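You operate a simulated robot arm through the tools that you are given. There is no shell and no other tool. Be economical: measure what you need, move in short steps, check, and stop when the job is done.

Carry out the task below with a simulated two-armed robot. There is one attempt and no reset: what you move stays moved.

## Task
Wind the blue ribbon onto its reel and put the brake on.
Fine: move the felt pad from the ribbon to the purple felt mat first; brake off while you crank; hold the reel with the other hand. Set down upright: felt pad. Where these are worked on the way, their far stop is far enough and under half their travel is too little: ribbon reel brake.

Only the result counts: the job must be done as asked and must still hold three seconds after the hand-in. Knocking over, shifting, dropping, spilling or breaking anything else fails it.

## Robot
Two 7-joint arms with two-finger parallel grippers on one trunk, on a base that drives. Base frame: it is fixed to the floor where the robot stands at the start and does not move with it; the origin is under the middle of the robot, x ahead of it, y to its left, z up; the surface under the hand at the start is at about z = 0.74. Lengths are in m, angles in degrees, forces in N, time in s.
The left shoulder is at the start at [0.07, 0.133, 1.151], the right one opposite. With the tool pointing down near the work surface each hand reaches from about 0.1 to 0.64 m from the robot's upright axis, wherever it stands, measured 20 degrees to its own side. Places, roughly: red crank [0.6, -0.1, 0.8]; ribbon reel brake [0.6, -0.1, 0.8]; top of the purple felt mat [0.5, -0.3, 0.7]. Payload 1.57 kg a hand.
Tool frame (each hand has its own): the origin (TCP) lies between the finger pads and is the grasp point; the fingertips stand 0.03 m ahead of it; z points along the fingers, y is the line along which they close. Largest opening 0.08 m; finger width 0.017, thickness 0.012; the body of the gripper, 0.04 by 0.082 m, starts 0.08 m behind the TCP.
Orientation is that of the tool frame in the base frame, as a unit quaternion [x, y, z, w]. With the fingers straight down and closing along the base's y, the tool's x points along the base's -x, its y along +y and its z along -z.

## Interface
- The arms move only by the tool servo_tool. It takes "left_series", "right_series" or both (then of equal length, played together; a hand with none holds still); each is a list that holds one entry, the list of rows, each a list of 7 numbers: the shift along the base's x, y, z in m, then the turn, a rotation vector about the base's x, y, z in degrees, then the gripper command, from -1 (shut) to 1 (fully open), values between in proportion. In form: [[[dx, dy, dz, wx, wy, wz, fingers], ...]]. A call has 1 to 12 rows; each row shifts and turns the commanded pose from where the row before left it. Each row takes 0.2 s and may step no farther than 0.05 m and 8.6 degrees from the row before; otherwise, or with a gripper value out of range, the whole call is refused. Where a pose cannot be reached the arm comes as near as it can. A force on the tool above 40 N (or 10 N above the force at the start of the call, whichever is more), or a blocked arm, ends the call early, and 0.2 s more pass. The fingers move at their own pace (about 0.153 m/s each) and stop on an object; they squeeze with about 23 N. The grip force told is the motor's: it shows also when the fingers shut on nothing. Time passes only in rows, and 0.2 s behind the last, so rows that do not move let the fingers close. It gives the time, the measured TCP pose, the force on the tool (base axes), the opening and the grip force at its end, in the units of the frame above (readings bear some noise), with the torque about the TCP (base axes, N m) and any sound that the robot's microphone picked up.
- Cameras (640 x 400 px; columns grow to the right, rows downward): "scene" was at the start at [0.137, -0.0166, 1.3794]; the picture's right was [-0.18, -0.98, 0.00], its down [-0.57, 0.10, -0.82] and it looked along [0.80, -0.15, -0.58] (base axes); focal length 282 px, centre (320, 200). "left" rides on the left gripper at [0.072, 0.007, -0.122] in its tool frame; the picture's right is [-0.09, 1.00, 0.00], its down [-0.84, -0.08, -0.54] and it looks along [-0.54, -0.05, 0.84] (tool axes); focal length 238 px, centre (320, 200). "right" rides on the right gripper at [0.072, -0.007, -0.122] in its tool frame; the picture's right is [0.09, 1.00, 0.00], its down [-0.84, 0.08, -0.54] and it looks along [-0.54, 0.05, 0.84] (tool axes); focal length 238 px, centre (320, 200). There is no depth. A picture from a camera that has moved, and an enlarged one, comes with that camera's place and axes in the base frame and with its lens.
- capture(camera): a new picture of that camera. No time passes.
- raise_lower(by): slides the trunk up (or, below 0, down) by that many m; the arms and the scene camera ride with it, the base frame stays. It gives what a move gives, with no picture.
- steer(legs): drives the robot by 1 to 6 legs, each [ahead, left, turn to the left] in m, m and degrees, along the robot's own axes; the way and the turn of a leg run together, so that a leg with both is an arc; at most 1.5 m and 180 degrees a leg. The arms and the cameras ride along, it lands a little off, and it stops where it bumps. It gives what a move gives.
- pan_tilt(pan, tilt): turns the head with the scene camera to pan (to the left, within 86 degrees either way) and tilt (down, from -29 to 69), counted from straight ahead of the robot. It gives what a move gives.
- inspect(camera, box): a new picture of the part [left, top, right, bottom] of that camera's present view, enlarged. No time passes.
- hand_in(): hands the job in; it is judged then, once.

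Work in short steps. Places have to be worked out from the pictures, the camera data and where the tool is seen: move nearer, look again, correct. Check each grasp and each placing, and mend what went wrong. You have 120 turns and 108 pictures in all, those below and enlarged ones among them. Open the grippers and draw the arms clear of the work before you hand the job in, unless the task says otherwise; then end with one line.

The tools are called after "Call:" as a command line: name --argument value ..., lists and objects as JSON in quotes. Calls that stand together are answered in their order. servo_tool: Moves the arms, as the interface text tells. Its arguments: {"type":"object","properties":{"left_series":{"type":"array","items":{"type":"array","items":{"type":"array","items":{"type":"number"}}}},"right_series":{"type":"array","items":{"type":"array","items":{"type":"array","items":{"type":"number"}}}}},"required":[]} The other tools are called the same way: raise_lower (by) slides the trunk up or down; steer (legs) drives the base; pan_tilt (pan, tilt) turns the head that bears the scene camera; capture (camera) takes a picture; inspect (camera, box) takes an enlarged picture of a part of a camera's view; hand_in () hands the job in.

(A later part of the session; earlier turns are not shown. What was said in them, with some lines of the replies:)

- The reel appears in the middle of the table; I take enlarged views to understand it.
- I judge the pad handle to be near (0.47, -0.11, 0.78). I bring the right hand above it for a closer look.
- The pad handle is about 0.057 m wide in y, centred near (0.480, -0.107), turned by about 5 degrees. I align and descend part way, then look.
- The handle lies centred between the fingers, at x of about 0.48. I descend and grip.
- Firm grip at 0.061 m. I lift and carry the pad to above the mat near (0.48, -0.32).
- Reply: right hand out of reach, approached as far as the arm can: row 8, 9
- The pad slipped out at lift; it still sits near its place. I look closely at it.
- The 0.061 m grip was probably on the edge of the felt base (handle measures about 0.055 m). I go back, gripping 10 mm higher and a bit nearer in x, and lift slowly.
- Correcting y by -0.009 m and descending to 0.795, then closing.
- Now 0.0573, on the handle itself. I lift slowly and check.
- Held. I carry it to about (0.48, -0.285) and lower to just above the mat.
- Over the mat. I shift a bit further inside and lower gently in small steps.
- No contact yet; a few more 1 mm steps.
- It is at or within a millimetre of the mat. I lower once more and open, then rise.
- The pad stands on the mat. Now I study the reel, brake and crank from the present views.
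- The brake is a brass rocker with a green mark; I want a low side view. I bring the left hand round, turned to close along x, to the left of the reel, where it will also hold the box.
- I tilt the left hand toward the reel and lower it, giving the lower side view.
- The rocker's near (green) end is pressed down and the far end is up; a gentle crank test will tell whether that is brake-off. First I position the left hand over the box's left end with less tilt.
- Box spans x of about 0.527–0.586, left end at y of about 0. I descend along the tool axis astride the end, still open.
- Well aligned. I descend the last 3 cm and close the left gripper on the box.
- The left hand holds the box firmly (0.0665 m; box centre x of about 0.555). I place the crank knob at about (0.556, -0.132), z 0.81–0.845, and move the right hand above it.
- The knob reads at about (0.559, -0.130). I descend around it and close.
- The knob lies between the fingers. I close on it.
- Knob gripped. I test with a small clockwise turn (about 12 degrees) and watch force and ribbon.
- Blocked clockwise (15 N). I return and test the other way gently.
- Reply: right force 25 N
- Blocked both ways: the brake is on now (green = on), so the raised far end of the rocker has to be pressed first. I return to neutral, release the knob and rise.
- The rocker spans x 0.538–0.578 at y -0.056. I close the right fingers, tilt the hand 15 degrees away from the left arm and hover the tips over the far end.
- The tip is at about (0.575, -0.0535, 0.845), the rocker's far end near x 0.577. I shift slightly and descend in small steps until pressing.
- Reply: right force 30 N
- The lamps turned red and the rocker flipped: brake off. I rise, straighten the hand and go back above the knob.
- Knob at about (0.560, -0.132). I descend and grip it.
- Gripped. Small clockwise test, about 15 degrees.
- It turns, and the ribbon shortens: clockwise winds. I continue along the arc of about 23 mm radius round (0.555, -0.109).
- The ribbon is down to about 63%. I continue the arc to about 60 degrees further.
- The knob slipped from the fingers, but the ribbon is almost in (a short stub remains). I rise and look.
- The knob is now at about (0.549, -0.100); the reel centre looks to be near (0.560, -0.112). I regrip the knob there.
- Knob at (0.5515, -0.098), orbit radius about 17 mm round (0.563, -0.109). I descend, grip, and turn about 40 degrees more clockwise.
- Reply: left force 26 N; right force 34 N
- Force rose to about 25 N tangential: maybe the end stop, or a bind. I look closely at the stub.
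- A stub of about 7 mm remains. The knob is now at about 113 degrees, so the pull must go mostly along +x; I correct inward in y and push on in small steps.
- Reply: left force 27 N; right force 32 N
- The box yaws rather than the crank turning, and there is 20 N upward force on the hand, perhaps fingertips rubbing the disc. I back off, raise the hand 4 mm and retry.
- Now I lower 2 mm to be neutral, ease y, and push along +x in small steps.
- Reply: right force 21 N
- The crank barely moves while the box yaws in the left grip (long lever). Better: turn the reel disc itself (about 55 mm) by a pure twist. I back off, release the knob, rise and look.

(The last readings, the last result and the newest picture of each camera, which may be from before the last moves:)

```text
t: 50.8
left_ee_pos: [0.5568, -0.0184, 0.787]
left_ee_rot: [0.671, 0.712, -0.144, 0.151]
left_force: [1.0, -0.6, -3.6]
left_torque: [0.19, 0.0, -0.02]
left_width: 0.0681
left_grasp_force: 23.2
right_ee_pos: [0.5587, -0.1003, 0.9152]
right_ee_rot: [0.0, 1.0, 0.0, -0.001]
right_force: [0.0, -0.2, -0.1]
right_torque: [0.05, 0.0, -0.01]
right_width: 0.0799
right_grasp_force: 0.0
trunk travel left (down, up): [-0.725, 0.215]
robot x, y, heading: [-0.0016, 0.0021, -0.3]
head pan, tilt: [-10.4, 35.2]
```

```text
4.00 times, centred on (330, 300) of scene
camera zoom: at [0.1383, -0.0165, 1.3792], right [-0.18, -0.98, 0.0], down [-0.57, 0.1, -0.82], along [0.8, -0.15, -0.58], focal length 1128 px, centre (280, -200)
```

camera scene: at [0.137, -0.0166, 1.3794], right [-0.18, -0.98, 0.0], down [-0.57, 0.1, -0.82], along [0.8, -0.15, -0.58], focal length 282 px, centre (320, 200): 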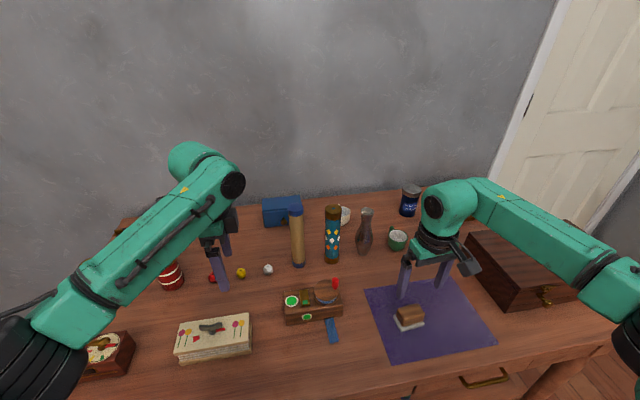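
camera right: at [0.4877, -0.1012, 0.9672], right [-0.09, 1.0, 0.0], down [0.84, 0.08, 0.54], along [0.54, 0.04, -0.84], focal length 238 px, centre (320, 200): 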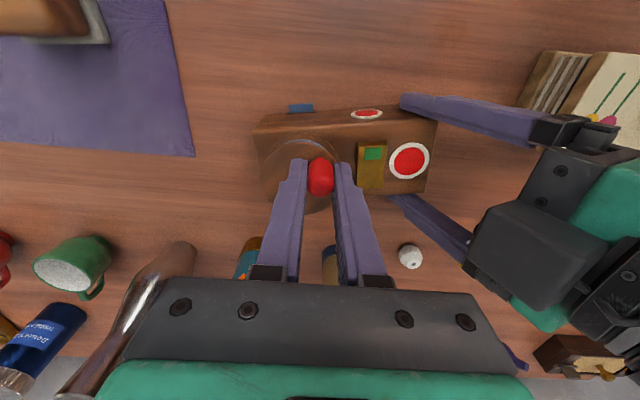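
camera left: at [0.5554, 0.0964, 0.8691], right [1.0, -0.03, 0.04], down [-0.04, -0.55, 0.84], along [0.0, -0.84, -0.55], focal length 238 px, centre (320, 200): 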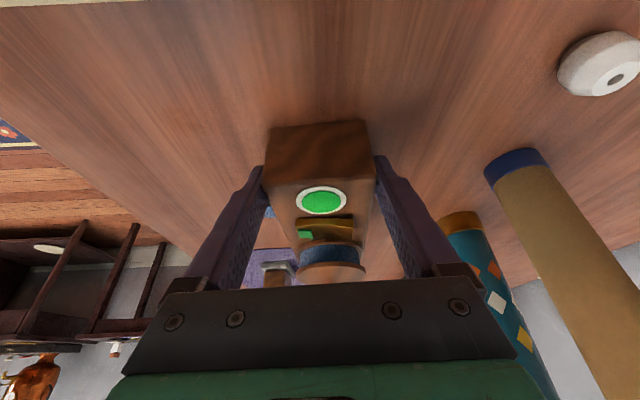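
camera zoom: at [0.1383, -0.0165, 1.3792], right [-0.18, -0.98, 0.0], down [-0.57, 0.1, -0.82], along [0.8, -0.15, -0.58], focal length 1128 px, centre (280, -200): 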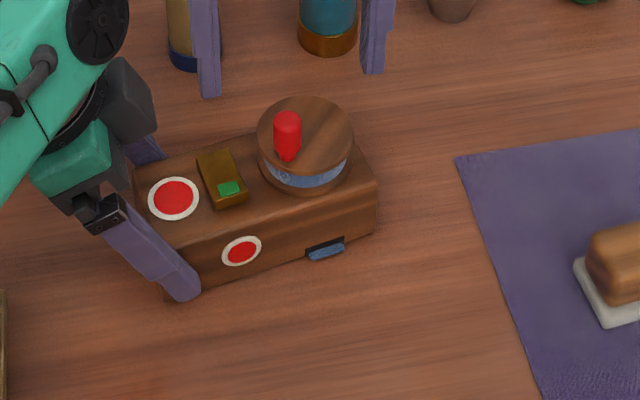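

The disc is about 60 mm across, centred near (0.5725, -0.113). I move over it open and lower astride it.

Call:
servo_tool --right_series '[[[0.014, -0.0127, 0, 0, 0, 0, 1], [0, 0, -0.03, 0, 0, 0, 1], [0, 0, -0.03, 0, 0, 0, 1], [0, 0, 0, 0, 0, 0, 1]]]'

Call:
inspect --camera "right" --box '[220, 80, 420, 240]'

Call:
inspect --camera "scene" --box '[280, 250, 380, 350]'

```text
t: 51.8
left_ee_pos: [0.5577, -0.0188, 0.7882]
left_ee_rot: [0.672, 0.711, -0.144, 0.149]
left_force: [0.0, -0.1, -2.6]
left_torque: [0.23, 0.03, -0.02]
left_width: 0.0679
left_grasp_force: 23.3
right_ee_pos: [0.5715, -0.1106, 0.8544]
right_ee_rot: [0.0, 1.0, 0.0, 0.0]
right_force: [-0.4, 0.2, 0.1]
right_torque: [0.01, 0.01, -0.02]
right_width: 0.0799
right_grasp_force: 0.1
trunk travel left (down, up): [-0.725, 0.215]
robot x, y, heading: [0.0008, 0.0013, -0.2]
head pan, tilt: [-10.4, 35.2]
```

```text
2.50 times, centred on (320, 160) of right
camera zoom: at [0.5001, -0.1178, 0.9761], right [-0.09, 1.0, 0.0], down [0.84, 0.08, 0.54], along [0.54, 0.05, -0.84], focal length 596 px, centre (320, 300)
```

zoom: 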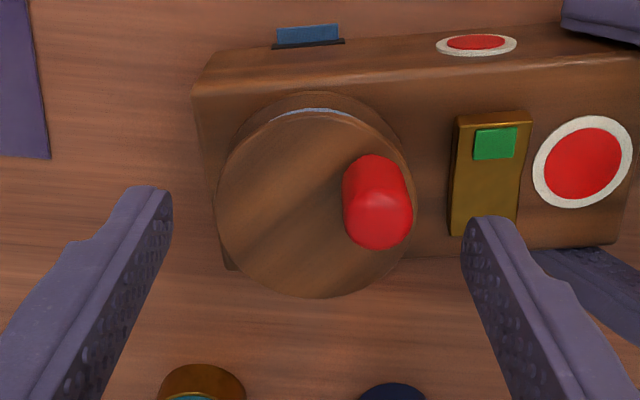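

```text
4.00 times, centred on (330, 300) of scene
camera zoom: at [0.1374, -0.0167, 1.3794], right [-0.18, -0.98, 0.0], down [-0.57, 0.1, -0.82], along [0.8, -0.15, -0.58], focal length 1128 px, centre (280, -200)
```

zoom: 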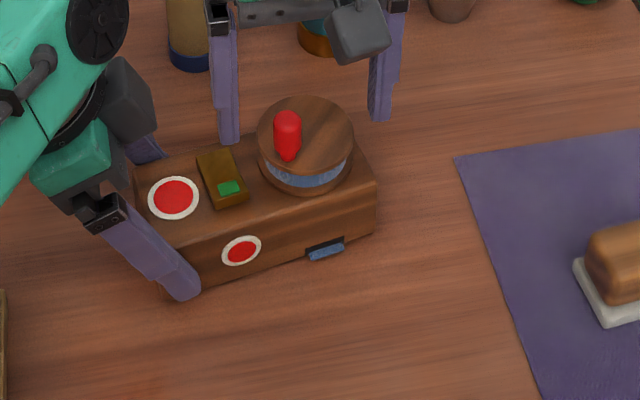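

Centre confirmed at (0.573, -0.113). I fine-adjust, lower so the tips are at the rim, and close.

Call:
servo_tool --right_series '[[[0.001, -0.0025, -0.01, 0, 0, 0, 1], [0, 0, -0.008, 0, 0, 0, 1], [0, 0, -0.008, 0, 0, 0, 1], [0, 0, 0, 0, 0, 0, 0.6], [0, 0, 0, 0, 0, 0, -1], [0, 0, 0, 0, 0, 0, -1]]]'

Call:
inspect --camera "right" --box '[220, 80, 420, 240]'

```text
t: 53.2
left_ee_pos: [0.5553, -0.0179, 0.7877]
left_ee_rot: [0.671, 0.711, -0.143, 0.15]
left_force: [2.6, -6.2, -7.2]
left_torque: [0.1, -0.14, 0.23]
left_width: 0.0677
left_grasp_force: 22.8
right_ee_pos: [0.5724, -0.1132, 0.8299]
right_ee_rot: [-0.001, 1.0, 0.001, 0.0]
right_force: [1.1, 5.7, 12.1]
right_torque: [0.56, -0.22, -0.05]
right_width: 0.0588
right_grasp_force: 22.9
trunk travel left (down, up): [-0.725, 0.215]
robot x, y, heading: [-0.0007, -0.0004, 0.0]
head pan, tilt: [-10.4, 35.2]
```

```text
2.50 times, centred on (320, 160) of right
camera zoom: at [0.5, -0.1206, 0.9523], right [-0.09, 1.0, 0.0], down [0.84, 0.08, 0.54], along [0.54, 0.05, -0.84], focal length 596 px, centre (320, 300)
```

zoom: 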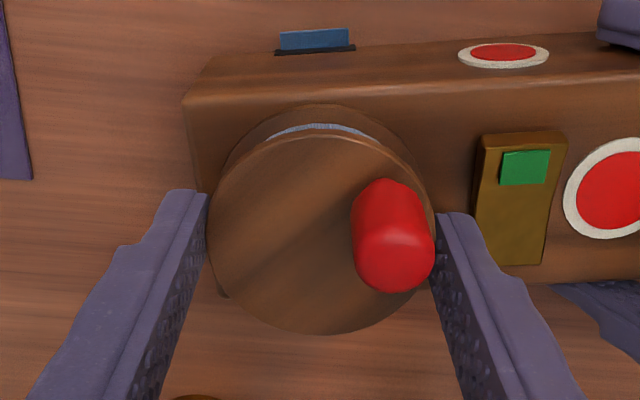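

Gripped at 0.0588 m on the rim. I twist clockwise by 18 degrees.

Call:
servo_tool --right_series '[[[0, 0, 0.001, 0, 0, -4, -1], [0, 0, 0, 0, 0, -4, -1], [0, 0, 0, 0, 0, -5, -1], [0, 0, 0, 0, 0, -5, -1], [0, 0, 0, 0, 0, 0, -1]]]'

Call:
inspect --camera "right" --box '[220, 80, 420, 240]'

Call:
inspect --camera "scene" --box '[280, 250, 380, 350]'

```text
t: 54.4
left_ee_pos: [0.558, -0.0177, 0.7877]
left_ee_rot: [0.671, 0.711, -0.143, 0.152]
left_force: [5.7, -1.4, -1.7]
left_torque: [-0.03, -0.18, -0.02]
left_width: 0.0671
left_grasp_force: 22.5
right_ee_pos: [0.5702, -0.113, 0.8292]
right_ee_rot: [0.156, 0.988, 0.0, -0.001]
right_force: [-3.8, 2.6, 1.9]
right_torque: [0.18, 0.19, 0.58]
right_width: 0.059
right_grasp_force: 23.2
trunk travel left (down, up): [-0.725, 0.215]
robot x, y, heading: [0.0012, 0.0001, 0.0]
head pan, tilt: [-10.4, 35.2]
```

```text
2.50 times, centred on (320, 160) of right
camera zoom: at [0.5007, -0.0977, 0.9524], right [0.22, 0.98, 0.0], down [0.82, -0.18, 0.54], along [0.53, -0.12, -0.84], focal length 596 px, centre (320, 300)
```

zoom: 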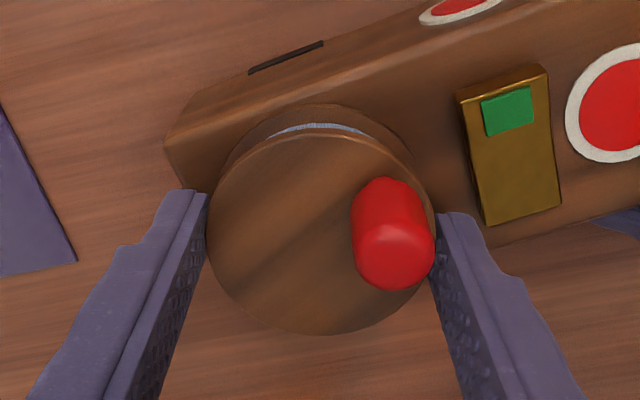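

```text
4.00 times, centred on (330, 300) of scene
camera zoom: at [0.137, -0.016, 1.3794], right [-0.18, -0.98, 0.0], down [-0.57, 0.1, -0.82], along [0.8, -0.15, -0.58], focal length 1128 px, centre (280, -200)
```

zoom: 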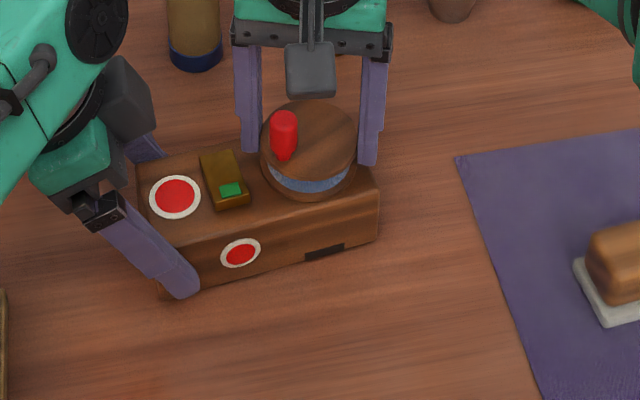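

The ribbon has gone wholly into the slot. I twist a few degrees more to reach the stop.

Call:
servo_tool --right_series '[[[0, 0, 0, 0, 0, -4, -1], [0, 0, 0, 0, 0, -4, -1], [0, 0, 0, 0, 0, 0, -1]]]'

Call:
inspect --camera "right" --box '[220, 80, 420, 240]'

```text
t: 55.2
left_ee_pos: [0.5571, -0.0181, 0.7877]
left_ee_rot: [0.671, 0.712, -0.143, 0.15]
left_force: [3.0, 4.6, 4.3]
left_torque: [-0.25, 0.03, -0.08]
left_width: 0.0664
left_grasp_force: 23.0
right_ee_pos: [0.5723, -0.1152, 0.83]
right_ee_rot: [0.227, 0.974, -0.002, 0.001]
right_force: [-2.5, -5.0, -3.0]
right_torque: [-0.57, -0.18, 0.42]
right_width: 0.0587
right_grasp_force: 23.2
trunk travel left (down, up): [-0.725, 0.215]
robot x, y, heading: [0.0033, -0.0007, -0.2]
head pan, tilt: [-10.4, 35.2]
```

```text
2.50 times, centred on (320, 160) of right
camera zoom: at [0.5045, -0.0896, 0.952], right [0.36, 0.93, 0.0], down [0.79, -0.3, 0.54], along [0.51, -0.2, -0.84], focal length 596 px, centre (320, 300)
```

zoom: 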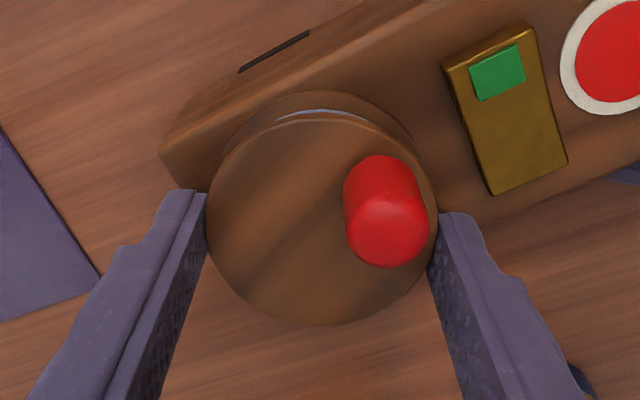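

At the stop. I release the disc, rise and turn the hand back, then look for the green end of the rocker.

Call:
servo_tool --right_series '[[[0, 0, 0, 0, 0, 3, -1], [0, 0, 0, 0, 0, 0, 1], [0, 0, 0, 0, 0, 0, 1], [0, 0, 0.03, 0, 0, 0, 1], [0, 0, 0.04, 0, 0, 6, 1], [-0.02, 0.01, 0.02, 0, 0, 8, -1], [-0.02, 0.02, 0, 0, 0, 8, -1], [0, 0, 0, 8, 0, 0, -1], [0, 0, 0, 7, 0, 0, -1], [0, 0, 0, 0, 0, 0, -1]]]'

Call:
capture --camera "right"

Call:
inspect --camera "scene" --box '[280, 250, 380, 350]'

```text
t: 57.4
left_ee_pos: [0.5574, -0.0172, 0.7874]
left_ee_rot: [0.671, 0.712, -0.144, 0.15]
left_force: [-0.2, 1.0, -2.7]
left_torque: [0.09, -0.01, 0.01]
left_width: 0.0664
left_grasp_force: 23.0
right_ee_pos: [0.5327, -0.0845, 0.9213]
right_ee_rot: [0.008, 0.991, 0.131, -0.002]
right_force: [0.9, 0.4, 0.4]
right_torque: [0.02, -0.01, 0.01]
right_width: 0.0001
right_grasp_force: 20.9
trunk travel left (down, up): [-0.725, 0.215]
robot x, y, heading: [-0.0016, 0.0002, 0.1]
head pan, tilt: [-10.4, 35.2]
```

```text
31 pictures are left
camera right: at [0.4609, -0.1213, 1.0378], right [-0.07, 0.96, 0.26], down [0.84, -0.08, 0.54], along [0.54, 0.26, -0.8], focal length 238 px, centre (320, 200)
```

right: 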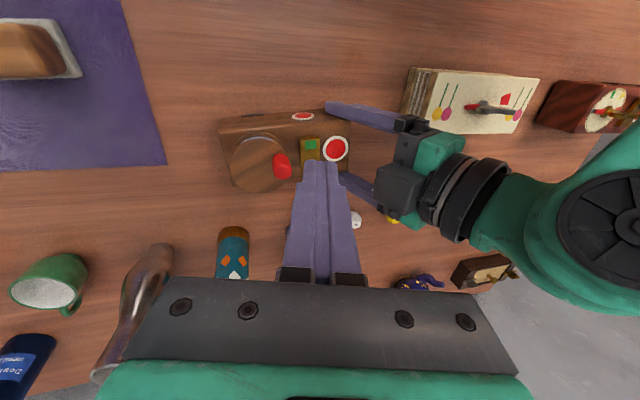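

```text
4.00 times, centred on (330, 300) of scene
camera zoom: at [0.1377, -0.0159, 1.3793], right [-0.18, -0.98, 0.0], down [-0.57, 0.1, -0.82], along [0.8, -0.15, -0.58], focal length 1128 px, centre (280, -200)
```

zoom: 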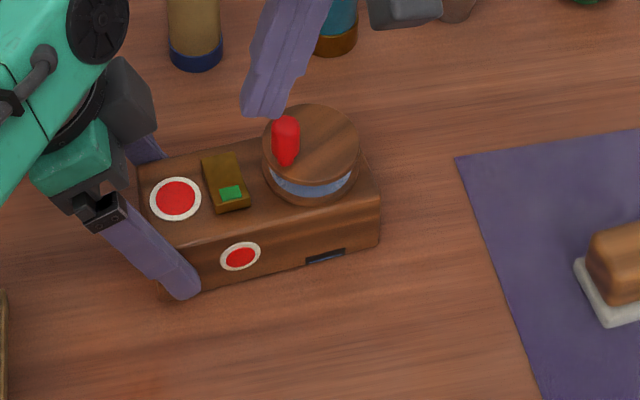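

Green end at about (0.548, -0.061). I hover above it, descend most of the way, and check.

Call:
servo_tool --right_series '[[[0.0135, 0.0165, -0.01, 0, 0, 0, -1], [0, 0, -0.03, 0, 0, 0, -1], [0, 0, -0.03, 0, 0, 0, -1], [0, 0, 0, 0, 0, 0, -1]]]'

Call:
inspect --camera "right" --box '[220, 80, 420, 240]'

Call:
inspect --camera "scene" --box '[280, 250, 380, 350]'

```text
t: 58.4
left_ee_pos: [0.5568, -0.0181, 0.7869]
left_ee_rot: [0.671, 0.711, -0.144, 0.15]
left_force: [0.4, 0.5, -2.7]
left_torque: [0.09, -0.02, 0.05]
left_width: 0.0666
left_grasp_force: 23.3
right_ee_pos: [0.5453, -0.0682, 0.8524]
right_ee_rot: [0.009, 0.991, 0.131, -0.001]
right_force: [-0.2, 0.3, -0.7]
right_torque: [-0.01, 0.02, -0.03]
right_width: 0.0
right_grasp_force: 21.2
trunk travel left (down, up): [-0.725, 0.215]
robot x, y, heading: [0.0018, 0.0012, 0.1]
head pan, tilt: [-10.4, 35.2]
```

```text
2.50 times, centred on (320, 160) of right
camera zoom: at [0.4741, -0.1049, 0.9676], right [-0.07, 0.96, 0.26], down [0.84, -0.08, 0.54], along [0.54, 0.26, -0.8], focal length 596 px, centre (320, 300)
```

zoom: 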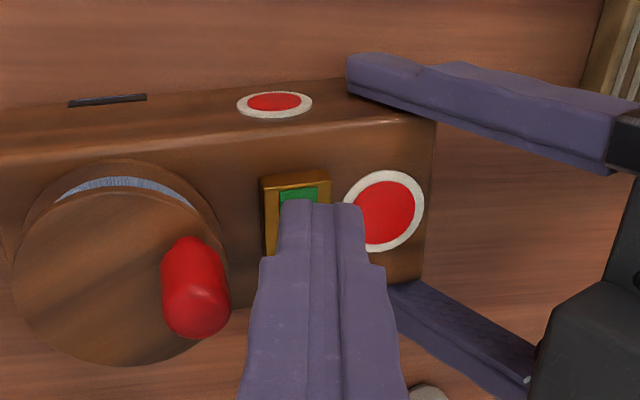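

```text
4.00 times, centred on (330, 300) of scene
camera zoom: at [0.1376, -0.0164, 1.3793], right [-0.18, -0.98, 0.0], down [-0.57, 0.1, -0.82], along [0.8, -0.15, -0.58], focal length 1128 px, centre (280, -200)
```

zoom: 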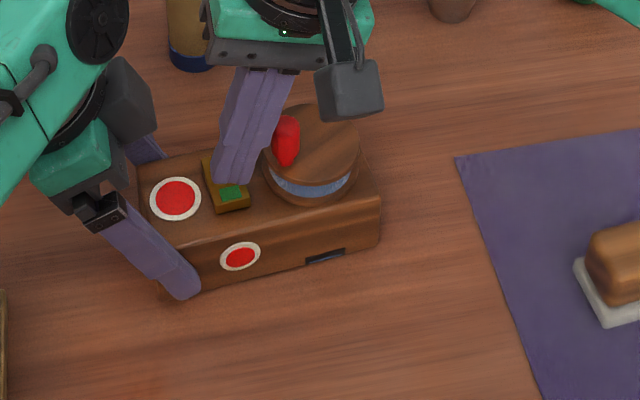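

Tips are centred over the green end. I press down in small steps.

Call:
servo_tool --right_series '[[[0, 0, -0.015, 0, 0, 0, -1], [0, 0, -0.006, 0, 0, 0, -1], [0, 0, -0.003, 0, 0, 0, -1], [0, 0, -0.003, 0, 0, 0, -1], [0, 0, 0, 0, 0, 0, -1]]]'

Call:
inspect --camera "scene" --box '[280, 250, 380, 350]'

```text
t: 59.6
left_ee_pos: [0.5551, -0.0163, 0.7884]
left_ee_rot: [0.67, 0.713, -0.141, 0.151]
left_force: [16.2, -0.1, -21.6]
left_torque: [0.36, -0.44, 0.84]
left_width: 0.0663
left_grasp_force: 22.8
right_ee_pos: [0.5448, -0.0661, 0.8286]
right_ee_rot: [0.009, 0.991, 0.133, 0.001]
right_force: [-11.7, -2.4, 39.0]
right_torque: [-0.18, 0.09, -0.05]
right_width: 0.0
right_grasp_force: 21.6
trunk travel left (down, up): [-0.725, 0.215]
robot x, y, heading: [0.0003, -0.0001, -0.2]
head pan, tilt: [-10.4, 35.2]
```

```text
4.00 times, centred on (330, 300) of scene
camera zoom: at [0.1347, -0.0164, 1.3799], right [-0.18, -0.98, 0.0], down [-0.57, 0.1, -0.82], along [0.8, -0.15, -0.57], focal length 1128 px, centre (280, -200)
```

zoom: 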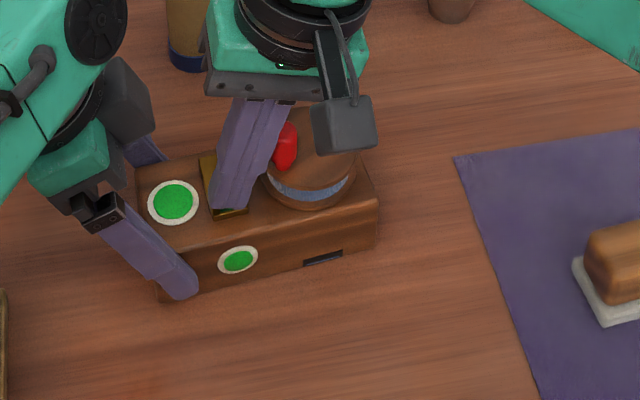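

Lamps are green: the brake is on. I raise the right hand and move it away over the free area, keeping the left holding for now.

Call:
servo_tool --right_series '[[[0, 0, 0.01, 0, 0, 0, -1], [0, 0, 0.04, 0, 0, 0, -1], [0, 0, 0.04, 0, 0, 0, -1], [0, -0.03, 0.03, -7.5, 0, 0, -1], [0, -0.04, 0.02, -7.5, 0, 0, 0], [-0.01, -0.045, 0, 0, 0, 0, 0], [-0.01, -0.045, 0, 0, 0, 0, 1], [-0.01, -0.045, 0, 0, 0, 0, 1], [0, 0, 0, 0, 0, 0, 1]]]'

Call:
capture --camera "left"

Call:
capture --camera "scene"

```text
t: 61.6
left_ee_pos: [0.5557, -0.0177, 0.789]
left_ee_rot: [0.671, 0.712, -0.143, 0.151]
left_force: [1.1, 0.4, 7.6]
left_torque: [0.33, -0.37, -0.01]
left_width: 0.0659
left_grasp_force: 23.8
right_ee_pos: [0.5165, -0.2725, 0.9656]
right_ee_rot: [0.008, 1.0, 0.0, 0.0]
right_force: [0.9, 1.0, 0.2]
right_torque: [-0.01, -0.02, -0.02]
right_width: 0.0802
right_grasp_force: 0.0
trunk travel left (down, up): [-0.725, 0.215]
robot x, y, heading: [0.0, -0.0016, -0.1]
head pan, tilt: [-10.4, 35.2]
```

```text
26 pictures are left
camera left: at [0.5553, 0.0963, 0.8694], right [1.0, -0.03, 0.04], down [-0.05, -0.55, 0.84], along [0.0, -0.84, -0.55], focal length 238 px, centre (320, 200)
```

left: 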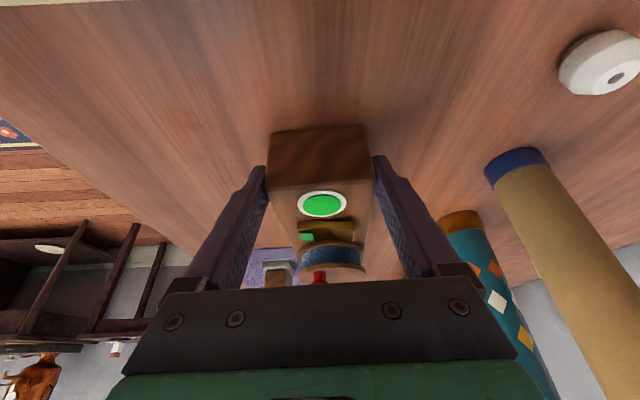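

```text
25 pictures are left
camera scene: at [0.1356, -0.0161, 1.3796], right [-0.18, -0.98, 0.0], down [-0.57, 0.1, -0.82], along [0.8, -0.15, -0.58], focal length 282 px, centre (320, 200)
```

scene: 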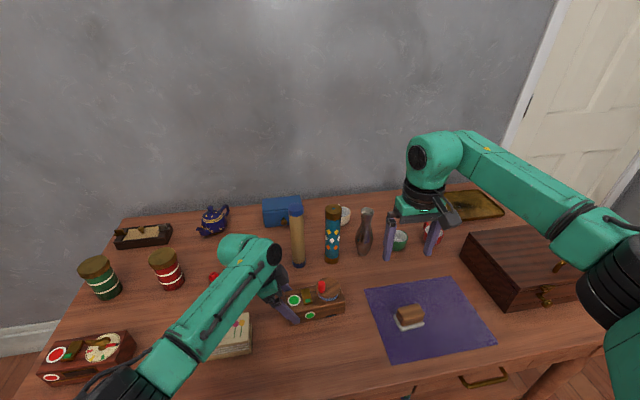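

All good. I open the left gripper and withdraw along its approach axis, then straighten it up clear.

Call:
servo_tool --left_series '[[[0, 0, 0, 0, 0, 0, 1], [0, 0, 0, 0, 0, 0, 1], [0, 0.007, 0.015, 0, 0, 0, 1], [0, 0.016, 0.036, 0, 0, 0, 1], [0, 0.018, 0.04, 0, 0, 0, 1], [0, 0.018, 0.04, 0, 0, 0, 1], [0, 0.018, 0.04, 0, 0, 0, 1], [0, 0, 0, 0, 0, 0, 1]]]'

Call:
inspect --camera "left" --box '[240, 60, 400, 260]'

Call:
inspect --camera "scene" --box '[230, 220, 450, 370]'

Call:
capture --camera "scene"

```text
t: 63.4
left_ee_pos: [0.5548, 0.0595, 0.9568]
left_ee_rot: [0.671, 0.712, -0.144, 0.15]
left_force: [0.0, -0.2, -0.4]
left_torque: [-0.01, -0.02, 0.02]
left_width: 0.08
left_grasp_force: 0.0
right_ee_pos: [0.5179, -0.2729, 0.9643]
right_ee_rot: [0.008, 1.0, 0.0, 0.0]
right_force: [0.1, -0.3, 0.2]
right_torque: [-0.03, 0.02, 0.0]
right_width: 0.0801
right_grasp_force: 0.1
trunk travel left (down, up): [-0.725, 0.215]
robot x, y, heading: [0.0013, -0.0, 0.1]
head pan, tilt: [-10.4, 35.2]
```

```text
2.00 times, centred on (320, 160) of left
camera zoom: at [0.5553, 0.1745, 1.0379], right [1.0, -0.03, 0.03], down [-0.04, -0.55, 0.84], along [0.0, -0.84, -0.55], focal length 477 px, centre (320, 280)
```

zoom: 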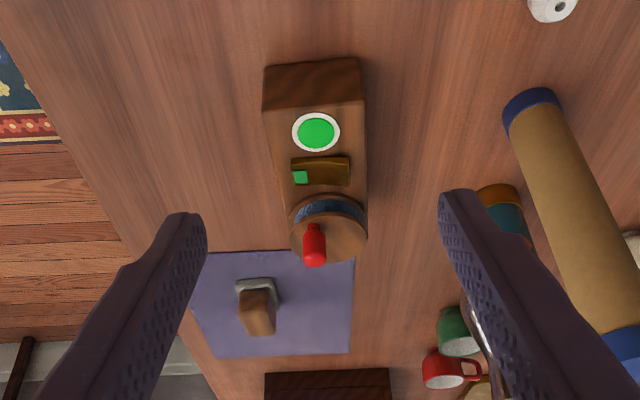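

```text
2.67 times, centred on (340, 295) of scene
camera zoom: at [0.1373, -0.0169, 1.3794], right [-0.18, -0.98, 0.0], down [-0.57, 0.1, -0.82], along [0.8, -0.15, -0.58], focal length 752 px, centre (267, -53)
```

zoom: 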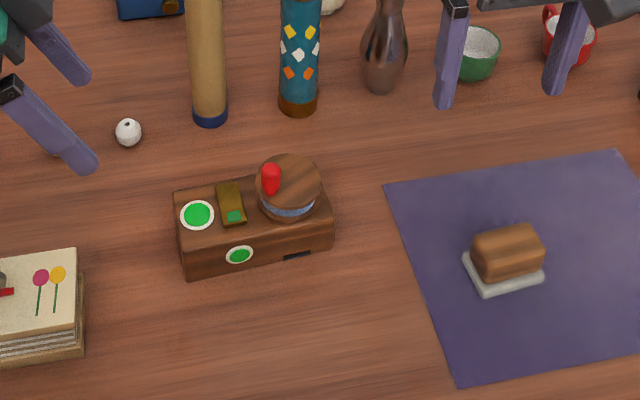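

```text
22 pictures are left
camera scene: at [0.1373, -0.0169, 1.3794], right [-0.18, -0.98, 0.0], down [-0.57, 0.1, -0.82], along [0.8, -0.15, -0.58], focal length 282 px, centre (320, 200)
```

scene: 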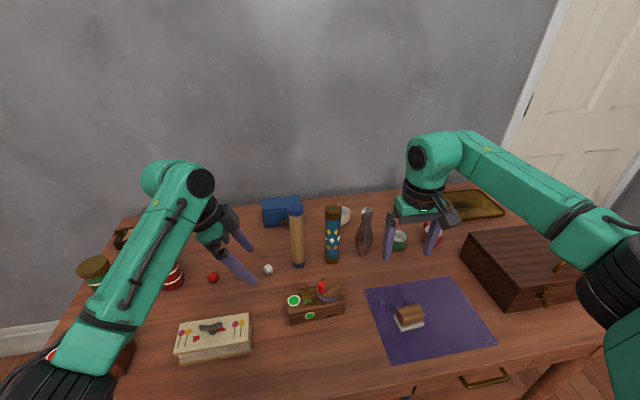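

The ribbon is wound fully in, the brake lamp is green (on), the pad stands on the mat, and both grippers are open and clear. Handing in.

Call:
hand_in

```text
The job is handed in.
```

The blue ribbon is wound fully into its reel, the brake is on (lamp green), the felt pad is upright on the purple mat, and the job is handed in. The reel box turned a few degrees in the left hand's grip while I cranked.
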